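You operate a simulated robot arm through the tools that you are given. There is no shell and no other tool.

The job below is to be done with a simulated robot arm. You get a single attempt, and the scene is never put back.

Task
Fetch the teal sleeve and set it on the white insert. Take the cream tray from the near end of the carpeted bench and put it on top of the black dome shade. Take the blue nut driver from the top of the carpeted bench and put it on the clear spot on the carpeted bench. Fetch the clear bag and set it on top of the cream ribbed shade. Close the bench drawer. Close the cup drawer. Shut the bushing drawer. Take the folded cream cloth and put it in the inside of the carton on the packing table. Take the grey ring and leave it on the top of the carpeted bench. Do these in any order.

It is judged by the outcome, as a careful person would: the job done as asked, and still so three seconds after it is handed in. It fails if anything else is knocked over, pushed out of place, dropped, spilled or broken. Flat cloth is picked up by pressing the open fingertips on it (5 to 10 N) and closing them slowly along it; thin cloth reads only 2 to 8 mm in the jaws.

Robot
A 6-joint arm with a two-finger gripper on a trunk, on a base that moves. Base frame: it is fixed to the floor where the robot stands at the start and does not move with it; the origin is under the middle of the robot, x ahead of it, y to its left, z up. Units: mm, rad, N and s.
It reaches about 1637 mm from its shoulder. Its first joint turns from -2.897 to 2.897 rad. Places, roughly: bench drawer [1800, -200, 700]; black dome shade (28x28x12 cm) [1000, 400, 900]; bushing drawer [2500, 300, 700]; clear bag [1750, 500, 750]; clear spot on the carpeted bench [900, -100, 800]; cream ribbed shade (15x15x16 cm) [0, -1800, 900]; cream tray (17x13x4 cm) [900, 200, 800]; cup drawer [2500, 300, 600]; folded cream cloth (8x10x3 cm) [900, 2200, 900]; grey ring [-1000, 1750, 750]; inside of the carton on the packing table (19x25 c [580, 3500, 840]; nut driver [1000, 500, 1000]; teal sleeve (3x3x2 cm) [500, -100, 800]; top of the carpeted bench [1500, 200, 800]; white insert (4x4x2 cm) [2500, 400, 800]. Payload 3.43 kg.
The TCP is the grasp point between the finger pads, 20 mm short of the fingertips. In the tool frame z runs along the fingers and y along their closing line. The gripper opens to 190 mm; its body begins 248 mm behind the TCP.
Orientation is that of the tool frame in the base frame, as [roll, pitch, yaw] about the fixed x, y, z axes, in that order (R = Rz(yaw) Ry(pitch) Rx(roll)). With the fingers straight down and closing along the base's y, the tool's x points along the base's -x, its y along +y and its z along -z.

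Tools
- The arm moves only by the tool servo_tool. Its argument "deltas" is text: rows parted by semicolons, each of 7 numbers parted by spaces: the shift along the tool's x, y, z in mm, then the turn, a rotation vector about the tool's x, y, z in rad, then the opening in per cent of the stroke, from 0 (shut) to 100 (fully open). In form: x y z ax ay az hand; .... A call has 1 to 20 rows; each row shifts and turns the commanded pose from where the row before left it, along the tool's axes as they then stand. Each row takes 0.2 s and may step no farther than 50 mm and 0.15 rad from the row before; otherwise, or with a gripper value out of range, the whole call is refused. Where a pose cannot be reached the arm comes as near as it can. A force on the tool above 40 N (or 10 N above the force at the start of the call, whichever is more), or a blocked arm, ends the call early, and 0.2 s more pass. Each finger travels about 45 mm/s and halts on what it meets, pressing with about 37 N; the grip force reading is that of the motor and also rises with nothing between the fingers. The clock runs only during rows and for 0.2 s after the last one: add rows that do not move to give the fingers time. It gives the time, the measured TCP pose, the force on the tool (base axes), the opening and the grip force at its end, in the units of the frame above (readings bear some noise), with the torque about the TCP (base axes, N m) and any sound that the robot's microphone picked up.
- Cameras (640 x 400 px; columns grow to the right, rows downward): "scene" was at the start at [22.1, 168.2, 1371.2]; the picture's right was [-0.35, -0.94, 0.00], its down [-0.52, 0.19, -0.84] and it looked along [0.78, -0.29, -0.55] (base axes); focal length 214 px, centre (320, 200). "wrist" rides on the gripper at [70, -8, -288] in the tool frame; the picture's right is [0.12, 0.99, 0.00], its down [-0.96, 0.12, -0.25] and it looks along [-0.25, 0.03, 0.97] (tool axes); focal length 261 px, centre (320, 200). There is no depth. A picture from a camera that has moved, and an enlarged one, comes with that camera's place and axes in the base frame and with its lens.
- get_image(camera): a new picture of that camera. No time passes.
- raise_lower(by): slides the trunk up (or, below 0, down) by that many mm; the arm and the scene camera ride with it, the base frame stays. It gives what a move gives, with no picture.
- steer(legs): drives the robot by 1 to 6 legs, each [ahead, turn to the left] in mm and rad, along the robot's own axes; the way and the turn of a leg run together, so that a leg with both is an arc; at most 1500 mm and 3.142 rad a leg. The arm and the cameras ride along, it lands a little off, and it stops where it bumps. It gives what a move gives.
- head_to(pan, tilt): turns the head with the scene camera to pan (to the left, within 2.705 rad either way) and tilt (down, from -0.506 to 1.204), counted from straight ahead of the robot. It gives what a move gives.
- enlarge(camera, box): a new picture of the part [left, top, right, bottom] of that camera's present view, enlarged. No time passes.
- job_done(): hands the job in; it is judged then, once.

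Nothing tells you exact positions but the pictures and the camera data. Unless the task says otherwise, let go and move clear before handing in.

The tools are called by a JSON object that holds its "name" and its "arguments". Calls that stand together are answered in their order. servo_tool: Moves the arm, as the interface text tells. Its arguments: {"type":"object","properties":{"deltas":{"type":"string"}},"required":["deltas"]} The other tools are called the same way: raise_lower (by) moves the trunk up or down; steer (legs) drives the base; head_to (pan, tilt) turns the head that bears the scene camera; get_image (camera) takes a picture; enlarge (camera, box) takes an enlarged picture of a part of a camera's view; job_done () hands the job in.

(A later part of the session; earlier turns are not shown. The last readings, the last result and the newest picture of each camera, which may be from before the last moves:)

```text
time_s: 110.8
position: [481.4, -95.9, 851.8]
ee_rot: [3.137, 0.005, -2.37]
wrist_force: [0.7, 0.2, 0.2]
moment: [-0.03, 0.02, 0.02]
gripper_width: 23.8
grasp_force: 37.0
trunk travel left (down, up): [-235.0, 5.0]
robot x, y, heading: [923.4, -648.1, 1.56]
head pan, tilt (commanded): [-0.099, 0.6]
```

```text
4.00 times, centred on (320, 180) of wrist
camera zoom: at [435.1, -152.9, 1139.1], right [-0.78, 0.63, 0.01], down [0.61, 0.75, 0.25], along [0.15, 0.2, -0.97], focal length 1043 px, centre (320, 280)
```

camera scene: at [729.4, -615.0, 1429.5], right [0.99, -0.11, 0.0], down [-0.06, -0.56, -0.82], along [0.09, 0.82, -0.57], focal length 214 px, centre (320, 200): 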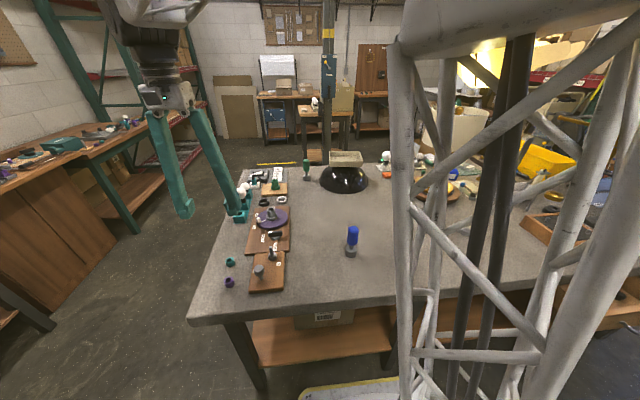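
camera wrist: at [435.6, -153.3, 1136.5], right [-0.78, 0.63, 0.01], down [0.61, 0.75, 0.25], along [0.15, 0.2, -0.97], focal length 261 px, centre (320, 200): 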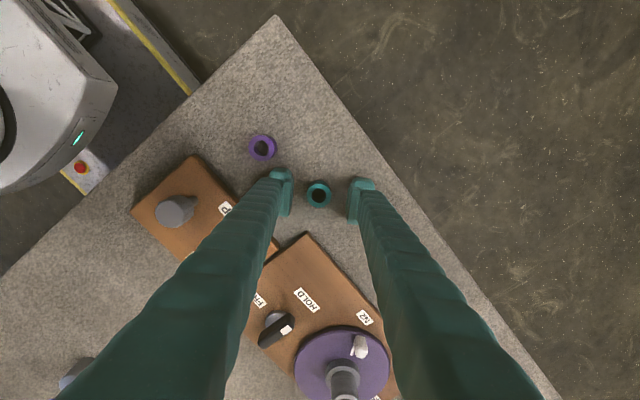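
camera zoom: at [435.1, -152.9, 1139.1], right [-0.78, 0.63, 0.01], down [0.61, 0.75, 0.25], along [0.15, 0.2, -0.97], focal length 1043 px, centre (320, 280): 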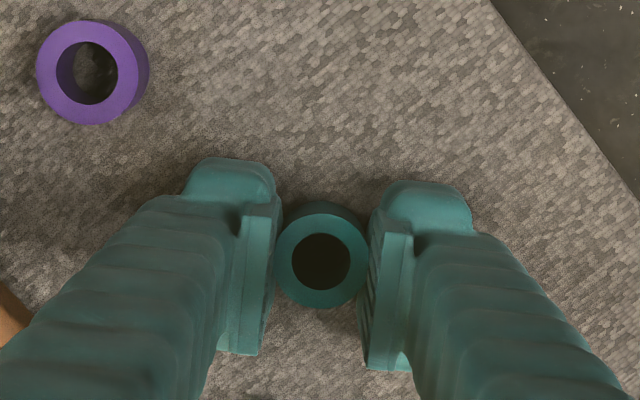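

Gripped. I'll lift and check that the sleeve comes along.

{"name": "servo_tool", "arguments": {"deltas": "0 0 -5 0 0 0 8; 0 0 -20 0 0 0 8; 0 0 -40 0 0 0 8; 0 0 -45 0 0 0 8; 0 0 -45 0 0 0 8; 0 0 0 0 0 0 8"}}

{"name": "get_image", "arguments": {"camera": "wrist"}}

{"name": "get_image", "arguments": {"camera": "scene"}}

```text
time_s: 112.2
position: [479.0, -93.9, 1006.3]
ee_rot: [3.136, 0.005, -2.368]
wrist_force: [-0.8, -1.0, 1.0]
moment: [0.02, 0.04, 0.03]
gripper_width: 23.3
grasp_force: 37.5
trunk travel left (down, up): [-235.0, 5.0]
robot x, y, heading: [919.9, -641.6, 1.559]
head pan, tilt (commanded): [-0.099, 0.6]
```

```text
taken
camera wrist: at [434.2, -152.2, 1294.0], right [-0.78, 0.63, 0.01], down [0.61, 0.75, 0.25], along [0.15, 0.2, -0.97], focal length 261 px, centre (320, 200)
```

wrist: 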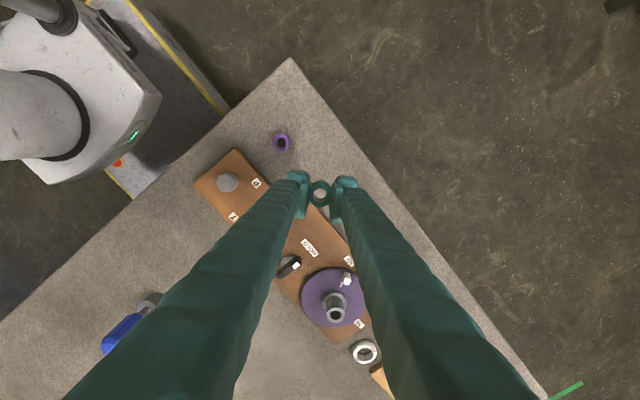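

```text
taken
camera scene: at [729.7, -615.1, 1429.6], right [0.99, -0.11, 0.0], down [-0.06, -0.56, -0.83], along [0.09, 0.82, -0.56], focal length 214 px, centre (320, 200)
```

scene: 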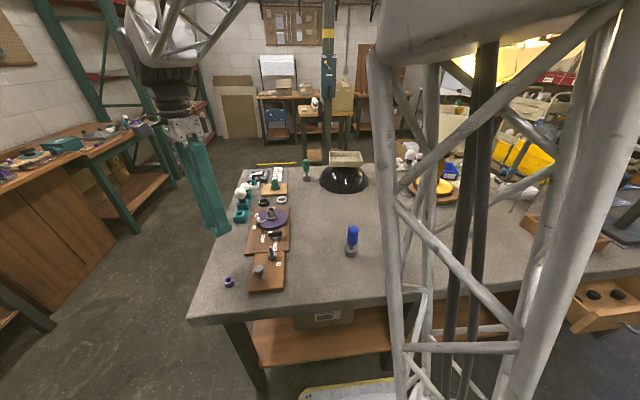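

The sleeve is held securely. I'll tuck the arm into a travel pose and then look towards the far end for the white insert and drawers.

{"name": "servo_tool", "arguments": {"deltas": "0 0 -45 0 0 -0.131 8; 0 0 -45 0 0 -0.131 8; 0 0 -45 0 0 -0.131 8; 0 0 -45 0 0 -0.131 8; 0 0 0 0 0 -0.131 8; 0 0 0 0 0 -0.131 8; -7.6 -49 0 0 0 0 8; -7.6 -49 0 0 0 0 8; -7.6 -49 0 0 0 0 8; -7.6 -49 0 0 0 0 8; -7.6 -49 0 0 0 0 8; -7.6 -49 0 0 0 0 8; -7.6 -49 0 0 0 0 8; -7.6 -49 0 0 0 0 8; -7.6 -49 0 0 0 0 8; -7.6 -49 0 0 0 0 8; -7.6 -49 0 0 0 0 8; -7.6 -49 0 0 0 0 8; -7.6 -49 0 0 0 0 8; 0 0 0 0 0 0 8"}}

{"name": "head_to", "arguments": {"pan": -1.0, "tilt": 0.3}}

{"name": "get_image", "arguments": {"camera": "scene"}}

{"name": "get_image", "arguments": {"camera": "wrist"}}

```text
time_s: 116.4
position: [1121.5, -4.6, 1187.1]
ee_rot: [3.141, 0.006, -1.58]
wrist_force: [-0.4, 1.0, -0.5]
moment: [-0.06, 0.0, 0.0]
gripper_width: 22.2
grasp_force: 36.8
trunk travel left (down, up): [-235.0, 5.0]
robot x, y, heading: [920.8, -646.4, 1.561]
head pan, tilt (commanded): [-0.099, 0.6]
```

```text
time_s: 117.6
position: [1120.7, -4.3, 1188.0]
ee_rot: [3.14, 0.008, -1.581]
wrist_force: [0.6, 0.4, 0.0]
moment: [0.01, 0.0, 0.03]
gripper_width: 22.7
grasp_force: 36.9
trunk travel left (down, up): [-235.0, 5.0]
robot x, y, heading: [924.0, -645.0, 1.552]
head pan, tilt (commanded): [-1.0, 0.3]
```

```text
taken
camera scene: at [799.1, -653.5, 1457.1], right [0.53, -0.85, 0.0], down [-0.25, -0.16, -0.96], along [0.81, 0.51, -0.3], focal length 214 px, centre (320, 200)
```

scene: 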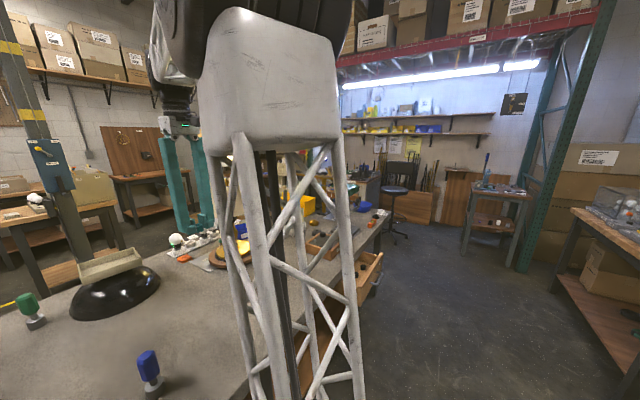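

```text
taken
camera wrist: at [1127.7, -77.3, 1474.7], right [-0.99, -0.11, 0.0], down [-0.1, 0.96, 0.25], along [-0.03, 0.25, -0.97], focal length 261 px, centre (320, 200)
```

wrist: 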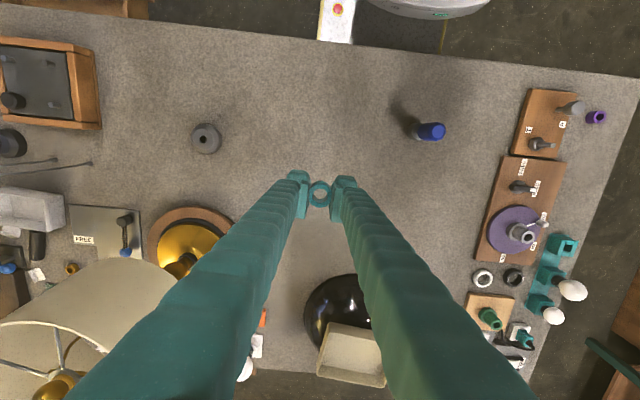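

The bench drawer is visible sticking out on the right side ahead. I'll back away, turn to face along the bench, and move up to see the far end.

{"name": "steer", "arguments": {"legs": [[-180, 0], [0, -1.555], [500, 0]]}}

{"name": "head_to", "arguments": {"pan": 0.5, "tilt": 0.4}}

{"name": "get_image", "arguments": {"camera": "scene"}}

{"name": "head_to", "arguments": {"pan": 0.9, "tilt": 0.5}}

{"name": "get_image", "arguments": {"camera": "scene"}}

```text
time_s: 125.5
position: [2066.5, -967.5, 1188.9]
ee_rot: [3.138, 0.008, -3.092]
wrist_force: [-0.3, 0.2, -0.4]
moment: [0.04, -0.01, -0.01]
gripper_width: 22.6
grasp_force: 37.2
trunk travel left (down, up): [-235.0, 5.0]
robot x, y, heading: [1414.8, -808.8, 0.049]
head pan, tilt (commanded): [-1.0, 0.3]
```

```text
time_s: 127.1
position: [2067.1, -969.2, 1187.5]
ee_rot: [3.14, 0.006, -3.094]
wrist_force: [-0.4, 0.4, -0.5]
moment: [0.01, 0.01, 0.01]
gripper_width: 22.9
grasp_force: 36.8
trunk travel left (down, up): [-235.0, 5.0]
robot x, y, heading: [1415.2, -806.1, 0.046]
head pan, tilt (commanded): [0.499, 0.4]
```

```text
taken
camera scene: at [1422.9, -562.9, 1447.8], right [0.52, -0.86, 0.0], down [-0.33, -0.2, -0.92], along [0.79, 0.48, -0.39], focal length 214 px, centre (320, 200)
```

scene: 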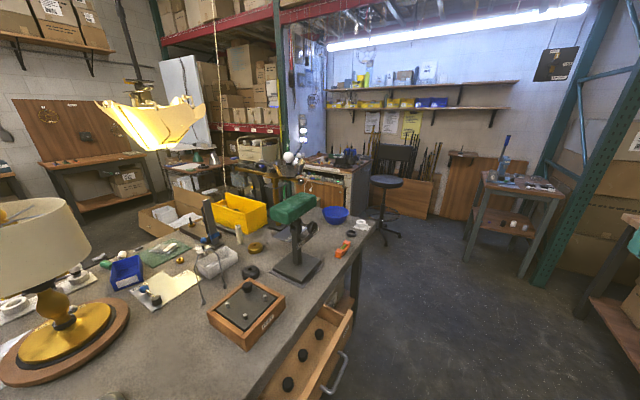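

```text
time_s: 128.0
position: [2066.8, -967.5, 1189.0]
ee_rot: [3.14, 0.006, -3.092]
wrist_force: [0.3, -1.1, -0.6]
moment: [0.0, -0.02, 0.0]
gripper_width: 22.8
grasp_force: 36.9
trunk travel left (down, up): [-235.0, 5.0]
robot x, y, heading: [1414.2, -805.9, 0.046]
head pan, tilt (commanded): [0.901, 0.499]
```

```text
taken
camera scene: at [1396.9, -537.1, 1438.7], right [0.81, -0.59, 0.0], down [-0.28, -0.39, -0.88], along [0.51, 0.71, -0.48], focal length 214 px, centre (320, 200)
```

scene: 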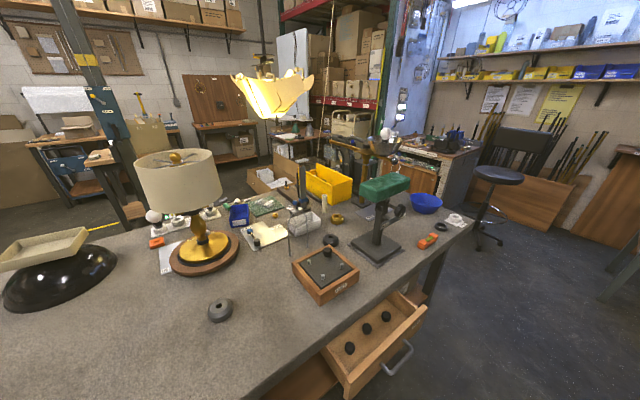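

{"name": "enlarge", "arguments": {"camera": "scene", "box": [340, 120, 500, 240]}}

{"name": "enlarge", "arguments": {"camera": "scene", "box": [220, 150, 380, 270]}}

{"name": "enlarge", "arguments": {"camera": "scene", "box": [300, 260, 460, 400]}}

```text
3.33 times, centred on (420, 180) of scene
camera zoom: at [1396.9, -537.1, 1438.7], right [0.81, -0.59, 0.0], down [-0.28, -0.39, -0.88], along [0.51, 0.71, -0.48], focal length 715 px, centre (-13, 267)
```

zoom: 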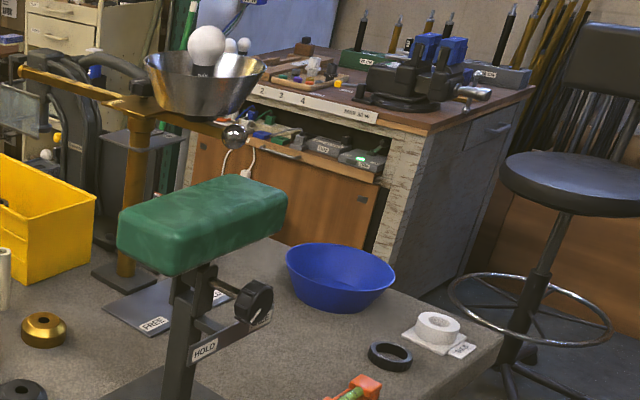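

```text
3.33 times, centred on (300, 210) of scene
camera zoom: at [1396.9, -537.1, 1438.7], right [0.81, -0.59, 0.0], down [-0.28, -0.39, -0.88], along [0.51, 0.71, -0.48], focal length 715 px, centre (387, 167)
```

zoom: 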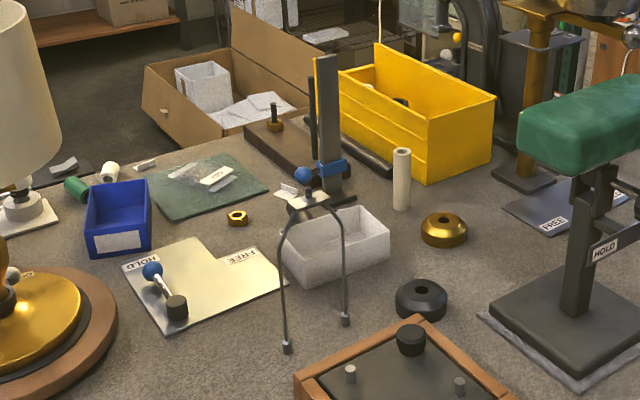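

```text
2.86 times, centred on (380, 330) of scene
camera zoom: at [1396.9, -537.1, 1438.7], right [0.81, -0.59, 0.0], down [-0.28, -0.39, -0.88], along [0.51, 0.71, -0.48], focal length 613 px, centre (149, -171)
```

zoom: 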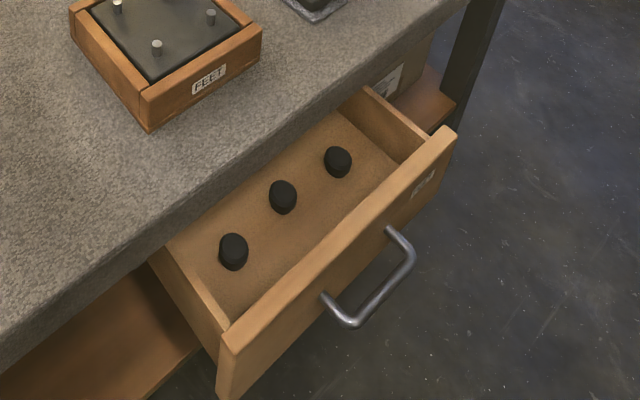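

The bench drawer (black knobs inside, bar handle) is clear to see. The white insert isn't identified yet, so I'll drive past the bench's far end and look back at it.

{"name": "steer", "arguments": {"legs": [[0, -0.048], [1200, 0]]}}

{"name": "head_to", "arguments": {"pan": 1.7, "tilt": 0.5}}

{"name": "get_image", "arguments": {"camera": "scene"}}

{"name": "head_to", "arguments": {"pan": 1.0, "tilt": 0.4}}

{"name": "get_image", "arguments": {"camera": "scene"}}

```text
time_s: 134.5
position: [3258.7, -1031.0, 1186.8]
ee_rot: [3.137, 0.007, 3.119]
wrist_force: [0.7, 0.1, -0.6]
moment: [-0.02, 0.01, -0.01]
gripper_width: 22.6
grasp_force: 37.4
trunk travel left (down, up): [-235.0, 5.0]
robot x, y, heading: [2617.3, -824.0, -0.024]
head pan, tilt (commanded): [0.901, 0.499]
```

```text
time_s: 135.6
position: [3257.8, -1031.7, 1188.3]
ee_rot: [3.14, 0.007, 3.118]
wrist_force: [-0.1, 0.1, 0.4]
moment: [0.04, 0.0, -0.01]
gripper_width: 22.4
grasp_force: 36.5
trunk travel left (down, up): [-235.0, 5.0]
robot x, y, heading: [2618.2, -824.2, -0.024]
head pan, tilt (commanded): [1.7, 0.499]
```

```text
taken
camera scene: at [2552.8, -532.6, 1438.7], right [0.99, 0.1, 0.0], down [0.05, -0.48, -0.88], along [-0.09, 0.87, -0.48], focal length 214 px, centre (320, 200)
```

scene: 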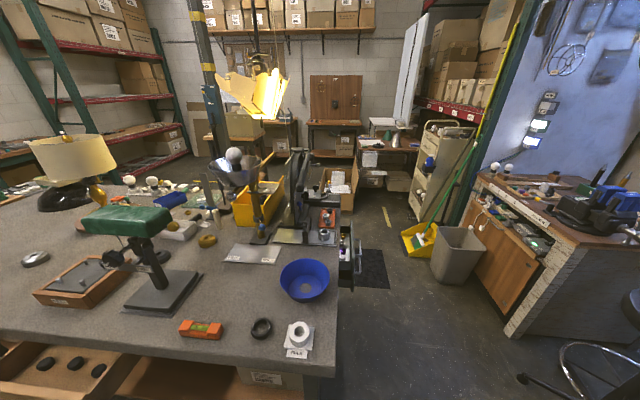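

```text
time_s: 136.7
position: [3257.6, -1031.2, 1187.9]
ee_rot: [3.14, 0.007, 3.117]
wrist_force: [0.7, -0.2, -0.3]
moment: [0.0, 0.01, -0.02]
gripper_width: 22.6
grasp_force: 37.1
trunk travel left (down, up): [-235.0, 5.0]
robot x, y, heading: [2615.7, -822.6, -0.025]
head pan, tilt (commanded): [1.0, 0.4]
```

```text
taken
camera scene: at [2614.1, -546.4, 1447.8], right [0.83, -0.56, 0.0], down [-0.22, -0.32, -0.92], along [0.52, 0.76, -0.39], focal length 214 px, centre (320, 200)
```

scene: 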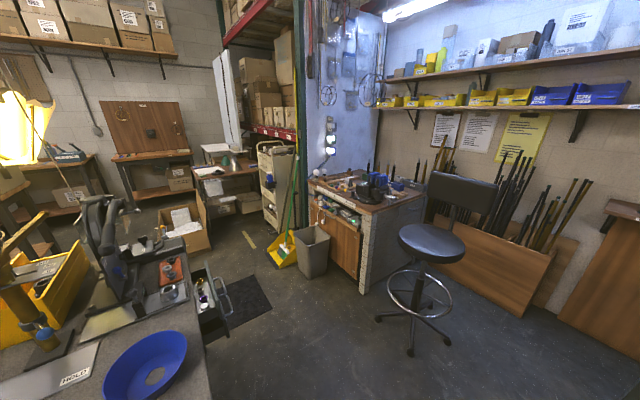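

Now I can see open drawers on the bench's far end face, and small fixtures on the corner above them. Zooming in.

{"name": "enlarge", "arguments": {"camera": "scene", "box": [60, 220, 260, 345]}}

{"name": "head_to", "arguments": {"pan": 1.5, "tilt": 0.6}}

{"name": "get_image", "arguments": {"camera": "scene"}}

{"name": "enlarge", "arguments": {"camera": "scene", "box": [210, 130, 370, 230]}}

```text
3.20 times, centred on (160, 282) of scene
camera zoom: at [2614.1, -546.4, 1447.8], right [0.83, -0.56, 0.0], down [-0.22, -0.32, -0.92], along [0.52, 0.76, -0.39], focal length 686 px, centre (832, -64)
```

zoom: 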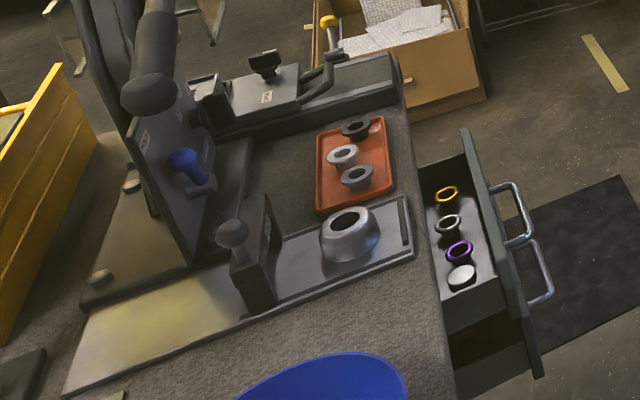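

```text
time_s: 137.6
position: [3256.8, -1029.7, 1187.0]
ee_rot: [3.141, 0.006, 3.119]
wrist_force: [-0.2, -0.4, -1.3]
moment: [0.02, -0.01, 0.0]
gripper_width: 22.6
grasp_force: 37.0
trunk travel left (down, up): [-235.0, 5.0]
robot x, y, heading: [2616.5, -827.5, -0.022]
head pan, tilt (commanded): [1.499, 0.6]
```

```text
taken
camera scene: at [2570.7, -535.1, 1429.6], right [1.0, -0.1, 0.0], down [-0.06, -0.56, -0.83], along [0.08, 0.82, -0.56], focal length 214 px, centre (320, 200)
```

scene: 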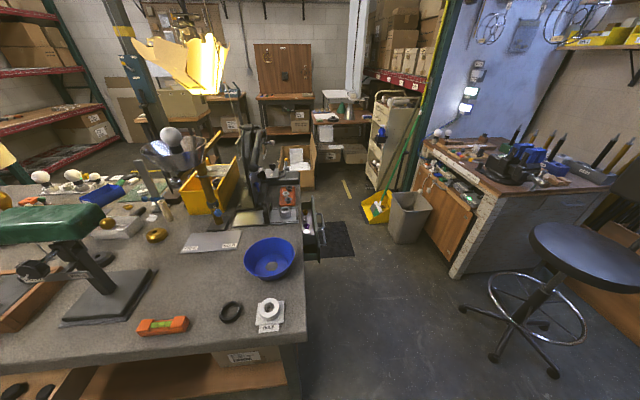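

```text
4.00 times, centred on (290, 180) of scene
camera zoom: at [2570.7, -535.1, 1429.6], right [1.0, -0.1, 0.0], down [-0.06, -0.56, -0.83], along [0.08, 0.82, -0.56], focal length 858 px, centre (440, 280)
```

zoom: 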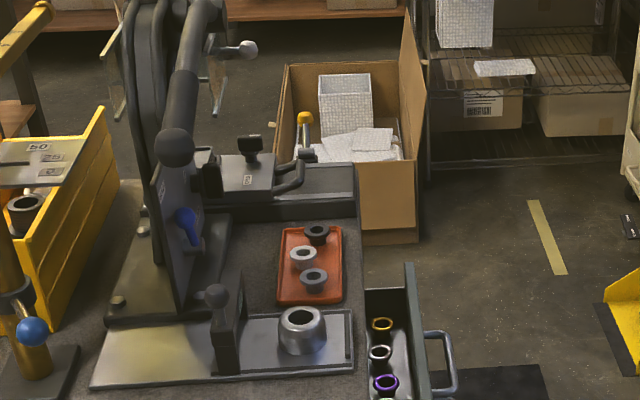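

The white insert is the pale flanged piece on the red tray near (2485, 390), and the two open drawers (bushing above, cup below) are on the bench's far end face. I'll tuck the arm in a bit more and drive around to face that end.

{"name": "servo_tool", "arguments": {"deltas": "47 0 0 0 0 0 8; 47 0 0 0 0 0 8; 46 0 0 0 0 0 8; 0 0 0 0 0 0 8"}}

{"name": "steer", "arguments": {"legs": [[0, 0.822], [700, 0], [0, 0.771], [650, 0]]}}

{"name": "head_to", "arguments": {"pan": 1.3, "tilt": 0.5}}

{"name": "get_image", "arguments": {"camera": "scene"}}

```text
time_s: 138.6
position: [3116.9, -1028.6, 1186.7]
ee_rot: [3.141, 0.006, 3.12]
wrist_force: [-0.6, -0.2, 0.0]
moment: [0.01, -0.07, 0.01]
gripper_width: 22.3
grasp_force: 37.3
trunk travel left (down, up): [-235.0, 5.0]
robot x, y, heading: [2621.4, -823.3, -0.026]
head pan, tilt (commanded): [1.499, 0.6]
```

```text
time_s: 150.1
position: [3353.5, 840.2, 1185.9]
ee_rot: [3.14, 0.008, -1.605]
wrist_force: [-0.6, 0.3, 0.1]
moment: [-0.02, 0.0, 0.01]
gripper_width: 22.5
grasp_force: 37.3
trunk travel left (down, up): [-235.0, 5.0]
robot x, y, heading: [3142.6, 341.9, 1.538]
head pan, tilt (commanded): [1.499, 0.6]
```

```text
time_s: 150.8
position: [3353.6, 841.5, 1186.3]
ee_rot: [3.138, 0.008, -1.607]
wrist_force: [0.3, 0.3, -0.6]
moment: [0.01, -0.02, -0.03]
gripper_width: 22.5
grasp_force: 36.8
trunk travel left (down, up): [-235.0, 5.0]
robot x, y, heading: [3143.7, 341.2, 1.535]
head pan, tilt (commanded): [1.3, 0.499]
```

```text
taken
camera scene: at [2852.8, 318.7, 1438.7], right [0.3, 0.95, 0.0], down [0.46, -0.15, -0.88], along [-0.84, 0.27, -0.48], focal length 214 px, centre (320, 200)
```

scene: 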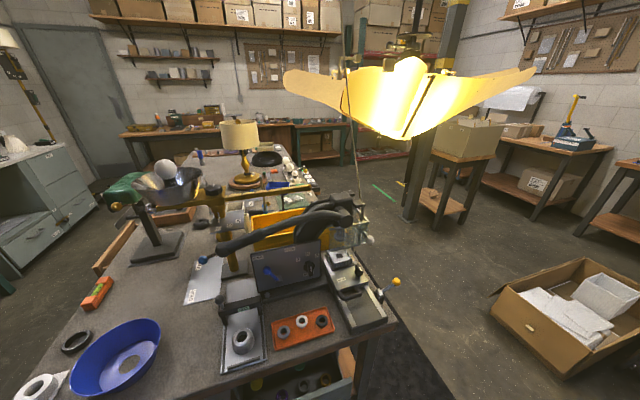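

{"name": "enlarge", "arguments": {"camera": "scene", "box": [210, 280, 370, 400]}}

{"name": "head_to", "arguments": {"pan": 1.35, "tilt": 0.95}}

{"name": "get_image", "arguments": {"camera": "scene"}}

{"name": "enlarge", "arguments": {"camera": "scene", "box": [200, 160, 440, 310]}}

```text
3.33 times, centred on (290, 340) of scene
camera zoom: at [2852.8, 318.7, 1438.7], right [0.3, 0.95, 0.0], down [0.46, -0.15, -0.88], along [-0.84, 0.27, -0.48], focal length 715 px, centre (420, -267)
```

zoom: 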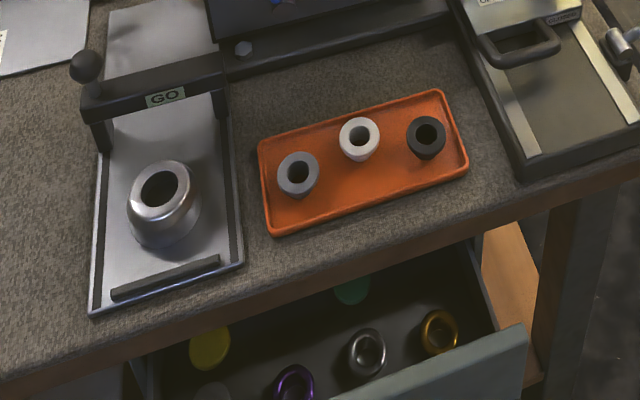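

```text
time_s: 151.7
position: [3353.5, 840.9, 1185.5]
ee_rot: [3.139, 0.008, -1.605]
wrist_force: [-0.6, 0.4, -0.8]
moment: [-0.01, 0.0, 0.01]
gripper_width: 22.3
grasp_force: 37.7
trunk travel left (down, up): [-235.0, 5.0]
robot x, y, heading: [3141.7, 342.6, 1.531]
head pan, tilt (commanded): [1.349, 0.949]
```

```text
taken
camera scene: at [2869.2, 309.8, 1401.3], right [0.26, 0.97, 0.0], down [0.79, -0.21, -0.58], along [-0.56, 0.15, -0.81], focal length 214 px, centre (320, 200)
```

scene: 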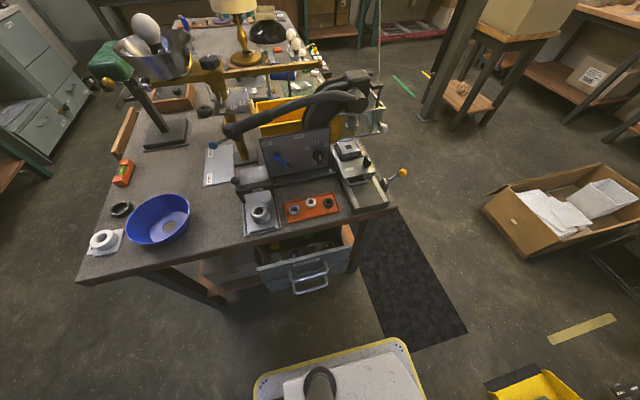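

```text
2.67 times, centred on (320, 235) of scene
camera zoom: at [2869.2, 309.8, 1401.3], right [0.26, 0.97, 0.0], down [0.79, -0.21, -0.58], along [-0.56, 0.15, -0.81], focal length 572 px, centre (320, 107)
```

zoom: 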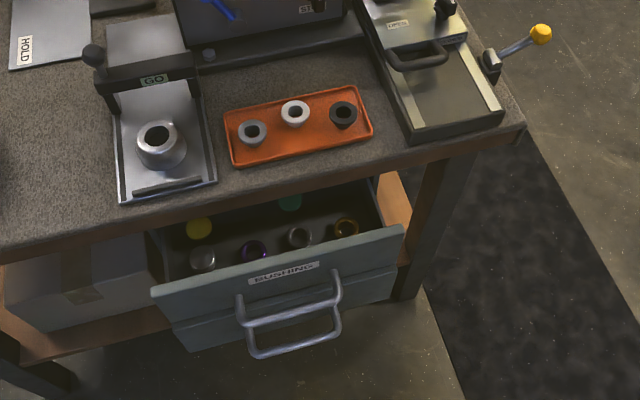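

I can read "BUSHING" on the upper open drawer, with the lower (cup) drawer open beneath it; the white insert is at about (2481, 381), top near z≈845, between a grey and a black one. I'll turn to face the bench end.

{"name": "steer", "arguments": {"legs": [[0, 1.605]]}}

{"name": "head_to", "arguments": {"pan": 0.0, "tilt": 0.7}}

{"name": "get_image", "arguments": {"camera": "scene"}}

{"name": "get_image", "arguments": {"camera": "wrist"}}

```text
time_s: 156.2
position: [2635.7, 533.6, 1186.1]
ee_rot: [3.139, 0.007, 0.007]
wrist_force: [0.9, 0.2, -0.3]
moment: [-0.02, 0.01, 0.01]
gripper_width: 22.9
grasp_force: 37.0
trunk travel left (down, up): [-235.0, 5.0]
robot x, y, heading: [3143.7, 345.1, -3.133]
head pan, tilt (commanded): [1.349, 0.949]
```

```text
time_s: 157.7
position: [2636.3, 534.2, 1185.5]
ee_rot: [3.14, 0.006, 0.008]
wrist_force: [0.0, -0.2, 0.1]
moment: [-0.01, 0.0, -0.04]
gripper_width: 22.3
grasp_force: 36.8
trunk travel left (down, up): [-235.0, 5.0]
robot x, y, heading: [3144.6, 345.3, -3.135]
head pan, tilt (commanded): [0.0, 0.7]
```

```text
taken
camera scene: at [3116.1, 144.7, 1421.0], right [0.0, 1.0, 0.0], down [0.64, 0.0, -0.76], along [-0.76, 0.0, -0.64], focal length 214 px, centre (320, 200)
```

scene: 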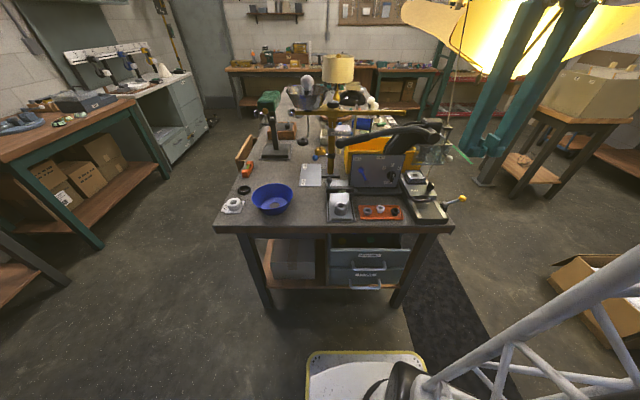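

```text
taken
camera wrist: at [2707.3, 542.6, 1472.9], right [0.13, -0.99, 0.0], down [-0.96, -0.12, 0.25], along [-0.25, -0.03, -0.97], focal length 261 px, centre (320, 200)
```

wrist: 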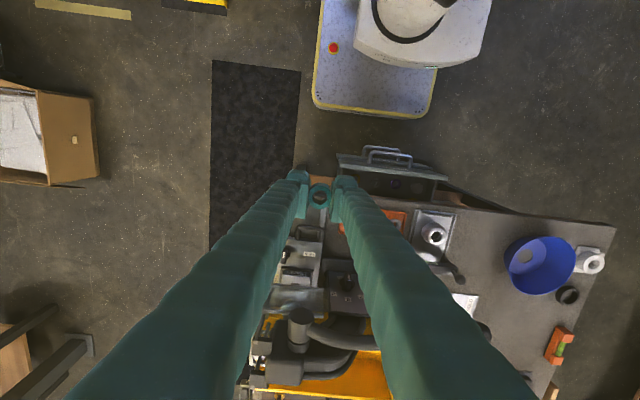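

{"name": "enlarge", "arguments": {"camera": "scene", "box": [300, 110, 480, 250]}}

{"name": "enlarge", "arguments": {"camera": "scene", "box": [300, 220, 460, 320]}}

```text
2.86 times, centred on (390, 180) of scene
camera zoom: at [3116.1, 144.7, 1421.0], right [0.0, 1.0, 0.0], down [0.64, 0.0, -0.76], along [-0.76, 0.0, -0.64], focal length 613 px, centre (120, 257)
```

zoom: 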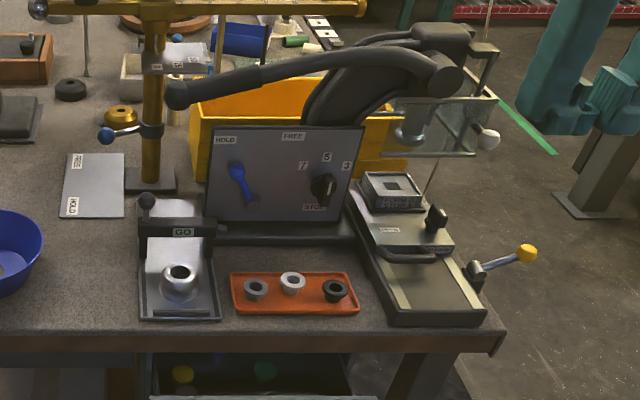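

```text
4.00 times, centred on (380, 270) of scene
camera zoom: at [3116.1, 144.7, 1421.0], right [0.0, 1.0, 0.0], down [0.64, 0.0, -0.76], along [-0.76, 0.0, -0.64], focal length 858 px, centre (80, -80)
```

zoom: 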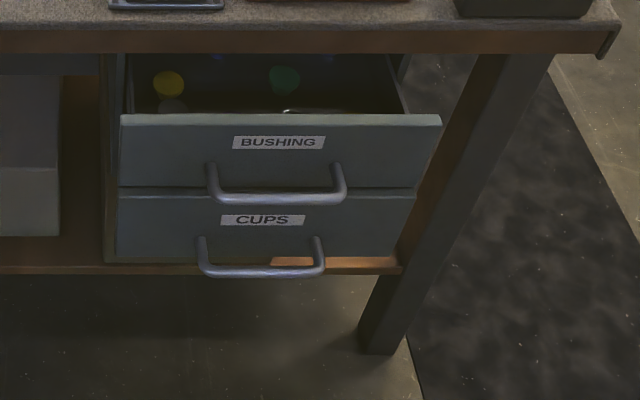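

Both drawer labels read "BUSHING" and "CUPS", both open. Now I'll move above the white insert and rotate so the fingers close along x (clear of the neighbouring inserts).

{"name": "servo_tool", "arguments": {"deltas": "-31.2 30.4 0 0 0 0 8; -31.2 30.4 0 0 0 0 8; -31.2 30.4 0 0 0 0 8; -31.2 30.4 0 0 0 0 8; -31.2 30.4 0 0 0 0 8; 0 0 0 0 0 0.1428 8; 0 0 0 0 0 0.1428 8; 0 0 0 0 0 0.1428 8; 0 0 0 0 0 0.1428 8; 0 0 0 0 0 0.1428 8; 0 0 0 0 0 0.1428 8; 0 0 0 0 0 0.1428 8; 0 0 0 0 0 0.1428 8; 0 0 0 0 0 0.1428 8; 0 0 0 0 0 0.1428 8; 0 0 0 0 0 0.1428 8; 0 0 0 0 0 0 8"}}

{"name": "get_image", "arguments": {"camera": "wrist"}}

{"name": "get_image", "arguments": {"camera": "scene"}}

```text
time_s: 161.3
position: [2480.8, 381.4, 1187.0]
ee_rot: [3.136, 0.002, -1.566]
wrist_force: [0.4, -0.3, -0.1]
moment: [0.0, -0.02, 0.01]
gripper_width: 22.5
grasp_force: 36.8
trunk travel left (down, up): [-235.0, 5.0]
robot x, y, heading: [3142.6, 343.9, -3.136]
head pan, tilt (commanded): [0.0, 0.7]
```

```text
taken
camera wrist: at [2490.2, 310.2, 1474.8], right [-0.99, -0.12, 0.01], down [-0.12, 0.96, 0.25], along [-0.04, 0.24, -0.97], focal length 261 px, centre (320, 200)
```

wrist: 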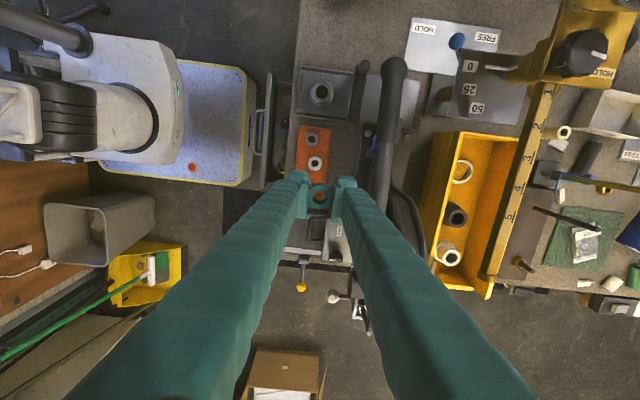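

```text
taken
camera scene: at [3116.1, 144.7, 1421.0], right [0.0, 1.0, 0.0], down [0.64, 0.0, -0.76], along [-0.76, 0.0, -0.64], focal length 214 px, centre (320, 200)
```

scene: 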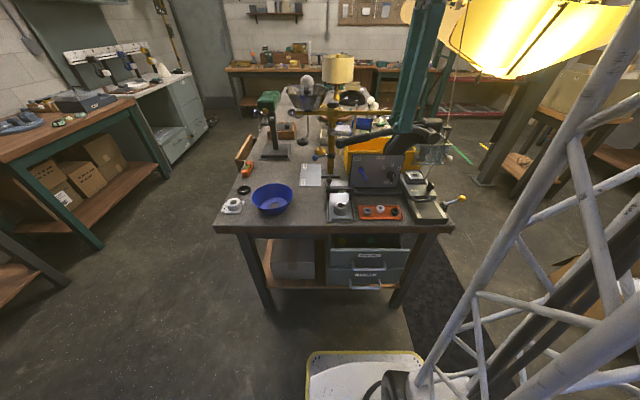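

{"name": "enlarge", "arguments": {"camera": "wrist", "box": [260, 90, 420, 215]}}

```text
3.20 times, centred on (340, 152) of wrist
camera zoom: at [2490.2, 310.2, 1474.8], right [-0.99, -0.12, 0.01], down [-0.12, 0.96, 0.25], along [-0.04, 0.24, -0.97], focal length 834 px, centre (256, 352)
```

zoom: 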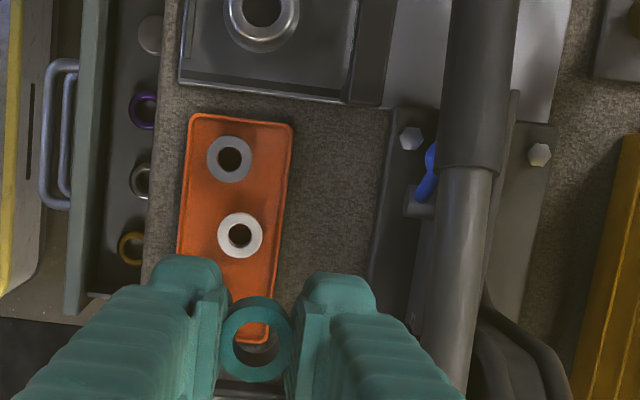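

The lever handle leaves about 25 mm clearance to the finger side, so I'll descend in stages and re-measure.

{"name": "servo_tool", "arguments": {"deltas": "-1 -4 30 0 0 0 8; 0 0 40 0 0 0 8; 0 0 40 0 0 0 8; 0 0 40 0 0 0 8; 0 0 30 0 0 0 8; 0 0 0 0 0 0 8"}}

{"name": "get_image", "arguments": {"camera": "wrist"}}

{"name": "enlarge", "arguments": {"camera": "wrist", "box": [260, 90, 420, 215]}}

{"name": "enlarge", "arguments": {"camera": "scene", "box": [300, 110, 480, 250]}}

```text
time_s: 162.7
position: [2484.0, 383.0, 1004.7]
ee_rot: [3.134, -0.001, -1.566]
wrist_force: [-0.6, -0.4, -0.5]
moment: [0.04, -0.03, 0.01]
gripper_width: 22.7
grasp_force: 37.3
trunk travel left (down, up): [-235.0, 5.0]
robot x, y, heading: [3137.7, 342.2, -3.132]
head pan, tilt (commanded): [0.0, 0.7]
```

```text
taken
camera wrist: at [2494.5, 311.8, 1292.8], right [-0.99, -0.13, 0.01], down [-0.12, 0.96, 0.25], along [-0.04, 0.24, -0.97], focal length 261 px, centre (320, 200)
```

wrist: 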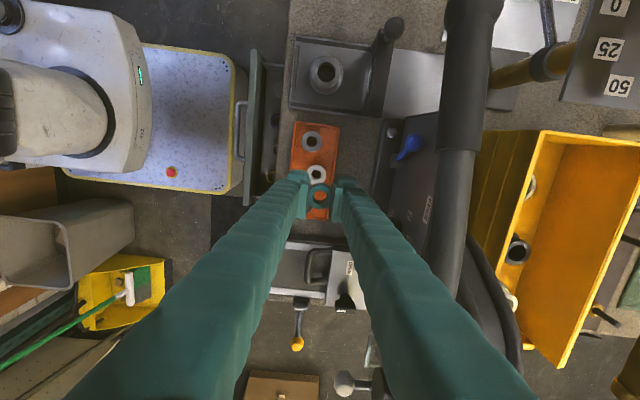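

```text
3.20 times, centred on (340, 152) of wrist
camera zoom: at [2494.5, 311.8, 1292.8], right [-0.99, -0.13, 0.01], down [-0.12, 0.96, 0.25], along [-0.04, 0.24, -0.97], focal length 834 px, centre (256, 352)
```

zoom: 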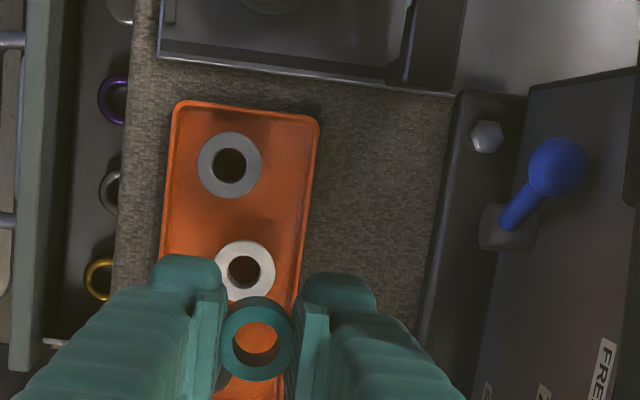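

```text
2.86 times, centred on (390, 180) of scene
camera zoom: at [3116.0, 144.7, 1421.0], right [0.0, 1.0, 0.0], down [0.64, 0.0, -0.76], along [-0.76, 0.0, -0.64], focal length 613 px, centre (120, 257)
```

zoom: 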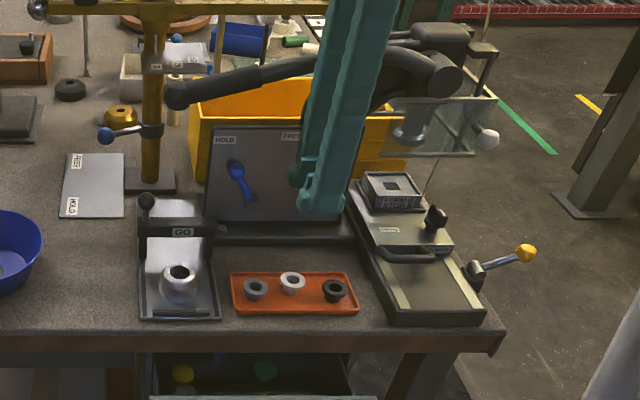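

{"name": "servo_tool", "arguments": {"deltas": "1 -2 30 0 0 0 8; 0 0 30 0 0 0 8; 0 0 25 0 0 0 8; 0 0 0 0 0 0 8"}}

{"name": "get_image", "arguments": {"camera": "wrist"}}

{"name": "enlarge", "arguments": {"camera": "wrist", "box": [260, 90, 420, 215]}}

{"name": "enlarge", "arguments": {"camera": "scene", "box": [320, 120, 460, 230]}}

```text
time_s: 163.7
position: [2485.2, 384.0, 922.5]
ee_rot: [3.133, 0.0, -1.565]
wrist_force: [0.0, 0.6, -0.3]
moment: [-0.01, 0.05, -0.04]
gripper_width: 22.7
grasp_force: 37.0
trunk travel left (down, up): [-235.0, 5.0]
robot x, y, heading: [3139.2, 344.8, -3.14]
head pan, tilt (commanded): [0.0, 0.7]
```

```text
taken
camera wrist: at [2495.3, 313.2, 1209.6], right [-0.99, -0.13, 0.01], down [-0.12, 0.96, 0.25], along [-0.04, 0.24, -0.97], focal length 261 px, centre (320, 200)
```

wrist: 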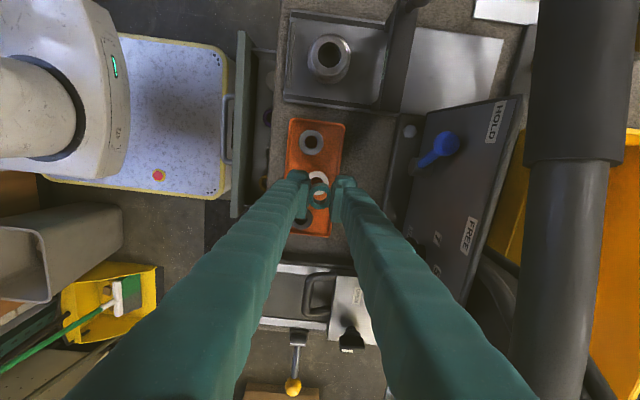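

```text
3.20 times, centred on (340, 152) of wrist
camera zoom: at [2495.3, 313.2, 1209.6], right [-0.99, -0.13, 0.01], down [-0.12, 0.96, 0.25], along [-0.04, 0.24, -0.97], focal length 834 px, centre (256, 352)
```

zoom: 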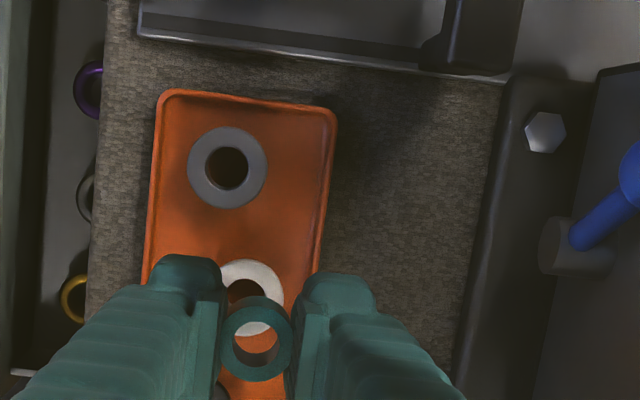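

```text
3.64 times, centred on (390, 175) of scene
camera zoom: at [3116.0, 144.7, 1421.0], right [0.0, 1.0, 0.0], down [0.64, 0.0, -0.76], along [-0.76, 0.0, -0.64], focal length 780 px, centre (66, 291)
```

zoom: 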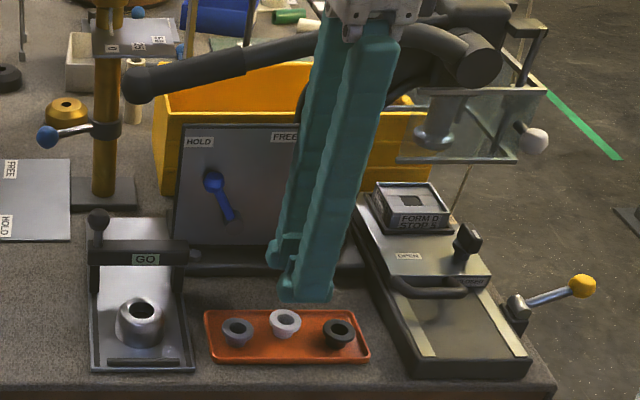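

The insert centre reads (2487, 381) with its top near z≈850. Fine-correcting and lowering slowly until contact.

{"name": "servo_tool", "arguments": {"deltas": "4.5 -2 15 0 0 0 8; 0 0 10 0 0 0 8; 0 0 0 0 0 0 8"}}

{"name": "enlarge", "arguments": {"camera": "scene", "box": [350, 180, 420, 230]}}

{"name": "enlarge", "arguments": {"camera": "wrist", "box": [270, 140, 370, 215]}}

```text
time_s: 164.5
position: [2486.6, 376.6, 898.4]
ee_rot: [3.134, -0.002, -1.564]
wrist_force: [-0.4, -0.4, -0.2]
moment: [-0.03, 0.01, 0.01]
gripper_width: 22.6
grasp_force: 37.6
trunk travel left (down, up): [-235.0, 5.0]
robot x, y, heading: [3140.9, 343.4, -3.141]
head pan, tilt (commanded): [0.0, 0.7]
```

```text
8.00 times, centred on (385, 205) of scene
camera zoom: at [3116.1, 144.7, 1421.0], right [0.0, 1.0, 0.0], down [0.64, 0.0, -0.76], along [-0.76, 0.0, -0.64], focal length 1716 px, centre (-200, 160)
```

zoom: 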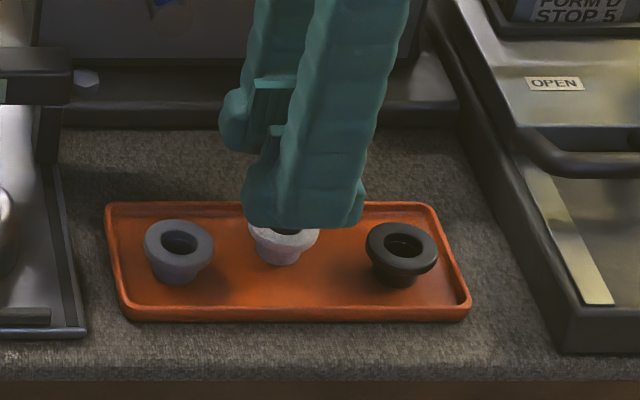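

```text
5.33 times, centred on (320, 178) of wrist
camera zoom: at [2496.5, 306.3, 1185.4], right [-0.99, -0.13, 0.01], down [-0.12, 0.96, 0.25], along [-0.04, 0.24, -0.97], focal length 1390 px, centre (320, 320)
```

zoom: 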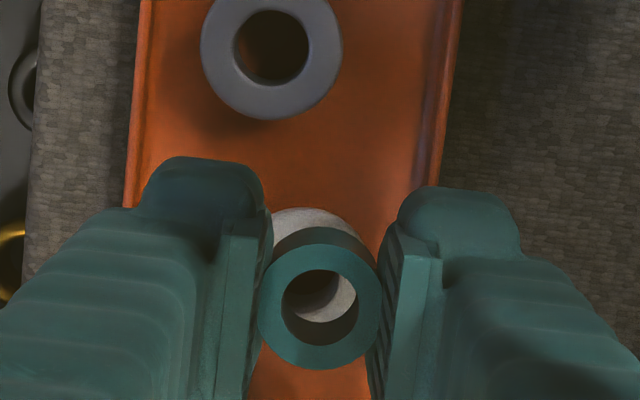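

Well aligned over the insert. Lowering in small steps.

{"name": "servo_tool", "arguments": {"deltas": "0 0 4 0 0 0 8; 0 0 3 0 0 0 8; 0 0 0 0 0 0 8"}}

{"name": "servo_tool", "arguments": {"deltas": "0 0 1.5 0 0 0 8; 0 0 1.5 0 0 0 8; 0 0 0 0 0 0 8"}}

{"name": "enlarge", "arguments": {"camera": "scene", "box": [350, 180, 420, 230]}}

```text
time_s: 165.3
position: [2486.2, 376.3, 889.8]
ee_rot: [3.135, 0.001, -1.565]
wrist_force: [0.1, 0.2, 0.3]
moment: [0.0, 0.01, -0.03]
gripper_width: 22.6
grasp_force: 37.1
trunk travel left (down, up): [-235.0, 5.0]
robot x, y, heading: [3141.8, 342.2, -3.137]
head pan, tilt (commanded): [0.0, 0.7]
```

```text
time_s: 166.1
position: [2486.6, 375.8, 888.0]
ee_rot: [3.134, -0.001, -1.565]
wrist_force: [0.0, 0.5, -0.9]
moment: [0.01, 0.03, -0.01]
gripper_width: 22.2
grasp_force: 36.9
trunk travel left (down, up): [-235.0, 5.0]
robot x, y, heading: [3139.5, 343.5, -3.136]
head pan, tilt (commanded): [0.0, 0.7]
```

```text
8.00 times, centred on (385, 205) of scene
camera zoom: at [3116.1, 144.7, 1421.0], right [0.0, 1.0, 0.0], down [0.64, 0.0, -0.76], along [-0.76, 0.0, -0.64], focal length 1716 px, centre (-200, 160)
```

zoom: 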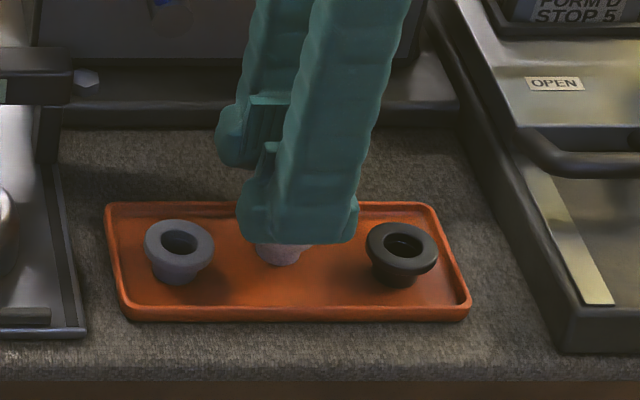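

{"name": "servo_tool", "arguments": {"deltas": "0 0 1 0 0 0 8; 0 0 1 0 0 0 8; 0 0 0 0 0 0 8"}}

{"name": "servo_tool", "arguments": {"deltas": "0 0 1 0 0 0 8; 0 0 1 0 0 0 8; 0 0 0 0 0 0 8"}}

```text
time_s: 166.9
position: [2486.7, 376.2, 884.5]
ee_rot: [3.134, 0.0, -1.564]
wrist_force: [-0.8, -0.1, -0.3]
moment: [0.0, 0.0, -0.03]
gripper_width: 22.7
grasp_force: 37.1
trunk travel left (down, up): [-235.0, 5.0]
robot x, y, heading: [3139.8, 343.9, -3.137]
head pan, tilt (commanded): [0.0, 0.7]
```

```text
time_s: 167.7
position: [2485.8, 376.2, 882.9]
ee_rot: [3.135, 0.0, -1.566]
wrist_force: [0.5, 0.6, -0.9]
moment: [-0.03, -0.02, 0.01]
gripper_width: 22.6
grasp_force: 37.1
trunk travel left (down, up): [-235.0, 5.0]
robot x, y, heading: [3144.3, 342.8, -3.137]
head pan, tilt (commanded): [0.0, 0.7]
```

{"name": "servo_tool", "arguments": {"deltas": "0 0 1 0 0 0 8; 0 0 1 0 0 0 8; 0 0 0 0 0 0 8"}}

{"name": "servo_tool", "arguments": {"deltas": "0 0 1 0 0 0 8; 0 0 1 0 0 0 8; 0 0 0 0 0 0 8"}}

{"name": "enlarge", "arguments": {"camera": "wrist", "box": [270, 140, 370, 215]}}

```text
time_s: 168.5
position: [2485.5, 374.9, 880.6]
ee_rot: [3.133, -0.002, -1.564]
wrist_force: [0.2, -0.4, -0.7]
moment: [-0.01, 0.03, 0.0]
gripper_width: 22.7
grasp_force: 36.7
trunk travel left (down, up): [-235.0, 5.0]
robot x, y, heading: [3143.4, 341.9, -3.134]
head pan, tilt (commanded): [0.0, 0.7]
```

```text
time_s: 169.3
position: [2486.3, 376.3, 878.8]
ee_rot: [3.135, 0.001, -1.565]
wrist_force: [-0.3, -0.3, -1.0]
moment: [0.01, 0.02, -0.01]
gripper_width: 22.7
grasp_force: 37.1
trunk travel left (down, up): [-235.0, 5.0]
robot x, y, heading: [3142.7, 341.9, -3.135]
head pan, tilt (commanded): [0.0, 0.7]
```

```text
5.33 times, centred on (320, 178) of wrist
camera zoom: at [2496.3, 305.6, 1166.4], right [-0.99, -0.13, 0.01], down [-0.12, 0.96, 0.25], along [-0.04, 0.24, -0.97], focal length 1390 px, centre (320, 320)
```

zoom: 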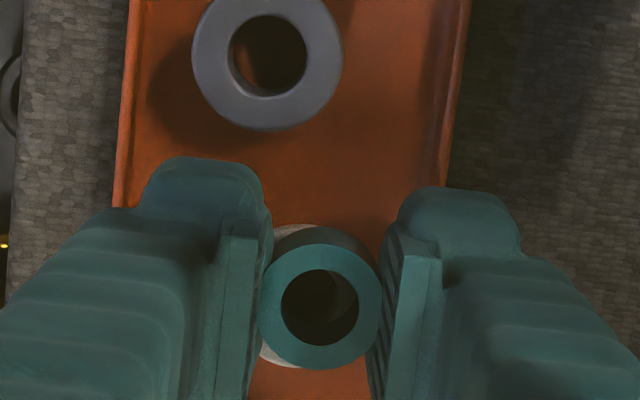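

The visible white ring shows the insert is offset ~4 mm toward +x and ~2.5 mm toward +y. I'll correct that, then keep lowering.

{"name": "servo_tool", "arguments": {"deltas": "-2.5 -4 0 0 0 0 8; 0 0 0 0 0 0 8"}}

{"name": "enlarge", "arguments": {"camera": "wrist", "box": [270, 140, 370, 215]}}

{"name": "servo_tool", "arguments": {"deltas": "0 0 1 0 0 0 8; 0 0 1 0 0 0 8; 0 0 0 0 0 0 8"}}

```text
time_s: 169.9
position: [2491.4, 377.2, 878.4]
ee_rot: [3.133, -0.001, -1.565]
wrist_force: [-0.2, -0.6, -1.0]
moment: [0.01, -0.02, 0.02]
gripper_width: 22.6
grasp_force: 35.8
trunk travel left (down, up): [-235.0, 5.0]
robot x, y, heading: [3140.1, 338.3, -3.137]
head pan, tilt (commanded): [0.0, 0.7]
```

```text
5.33 times, centred on (320, 178) of wrist
camera zoom: at [2500.9, 307.7, 1166.2], right [-0.99, -0.13, 0.01], down [-0.12, 0.96, 0.25], along [-0.04, 0.24, -0.97], focal length 1390 px, centre (320, 320)
```

zoom: 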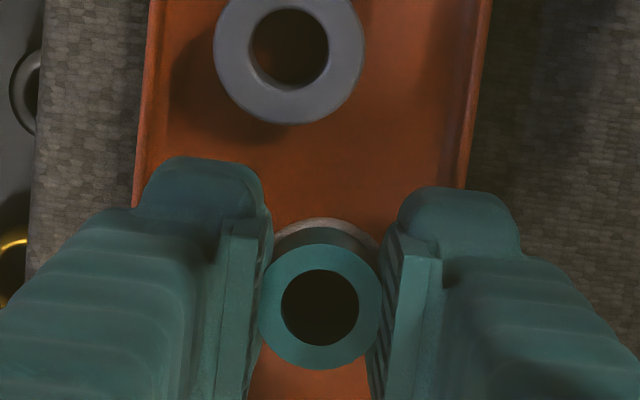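

```text
time_s: 170.7
position: [2490.6, 378.5, 877.4]
ee_rot: [3.133, -0.002, -1.563]
wrist_force: [0.9, -0.1, -1.3]
moment: [-0.01, 0.05, -0.02]
gripper_width: 22.7
grasp_force: 36.7
trunk travel left (down, up): [-235.0, 5.0]
robot x, y, heading: [3142.1, 342.4, -3.138]
head pan, tilt (commanded): [0.0, 0.7]
```

Now concentric. Continue lowering.

{"name": "servo_tool", "arguments": {"deltas": "0 0 1 0 0 0 8; 0 0 1 0 0 0 8; 0 0 0 0 0 0 8"}}

{"name": "servo_tool", "arguments": {"deltas": "0 0 1 0 0 0 8; 0 0 1 0 0 0 8; 0 0 0 0 0 0 8"}}

{"name": "enlarge", "arguments": {"camera": "scene", "box": [350, 180, 420, 230]}}

```text
time_s: 171.5
position: [2490.7, 378.5, 876.3]
ee_rot: [3.134, 0.0, -1.564]
wrist_force: [0.6, 0.7, 7.8]
moment: [0.04, -0.02, -0.03]
gripper_width: 22.6
grasp_force: 37.1
trunk travel left (down, up): [-235.0, 5.0]
robot x, y, heading: [3143.7, 343.4, -3.133]
head pan, tilt (commanded): [0.0, 0.7]
```

```text
time_s: 172.3
position: [2489.4, 378.6, 874.4]
ee_rot: [3.134, -0.001, -1.563]
wrist_force: [0.3, -0.4, 35.7]
moment: [0.06, -0.03, -0.03]
gripper_width: 22.8
grasp_force: 36.8
trunk travel left (down, up): [-235.0, 5.0]
robot x, y, heading: [3142.5, 340.1, -3.137]
head pan, tilt (commanded): [0.0, 0.7]
```

```text
8.00 times, centred on (385, 205) of scene
camera zoom: at [3117.1, 144.7, 1421.3], right [0.0, 1.0, 0.0], down [0.64, 0.0, -0.77], along [-0.77, 0.0, -0.64], focal length 1716 px, centre (-200, 160)
```

zoom: 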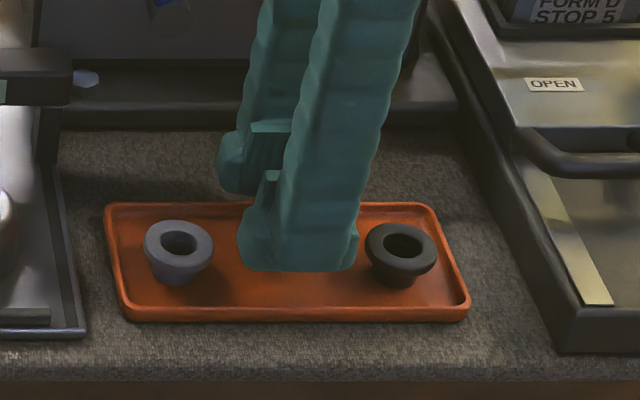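

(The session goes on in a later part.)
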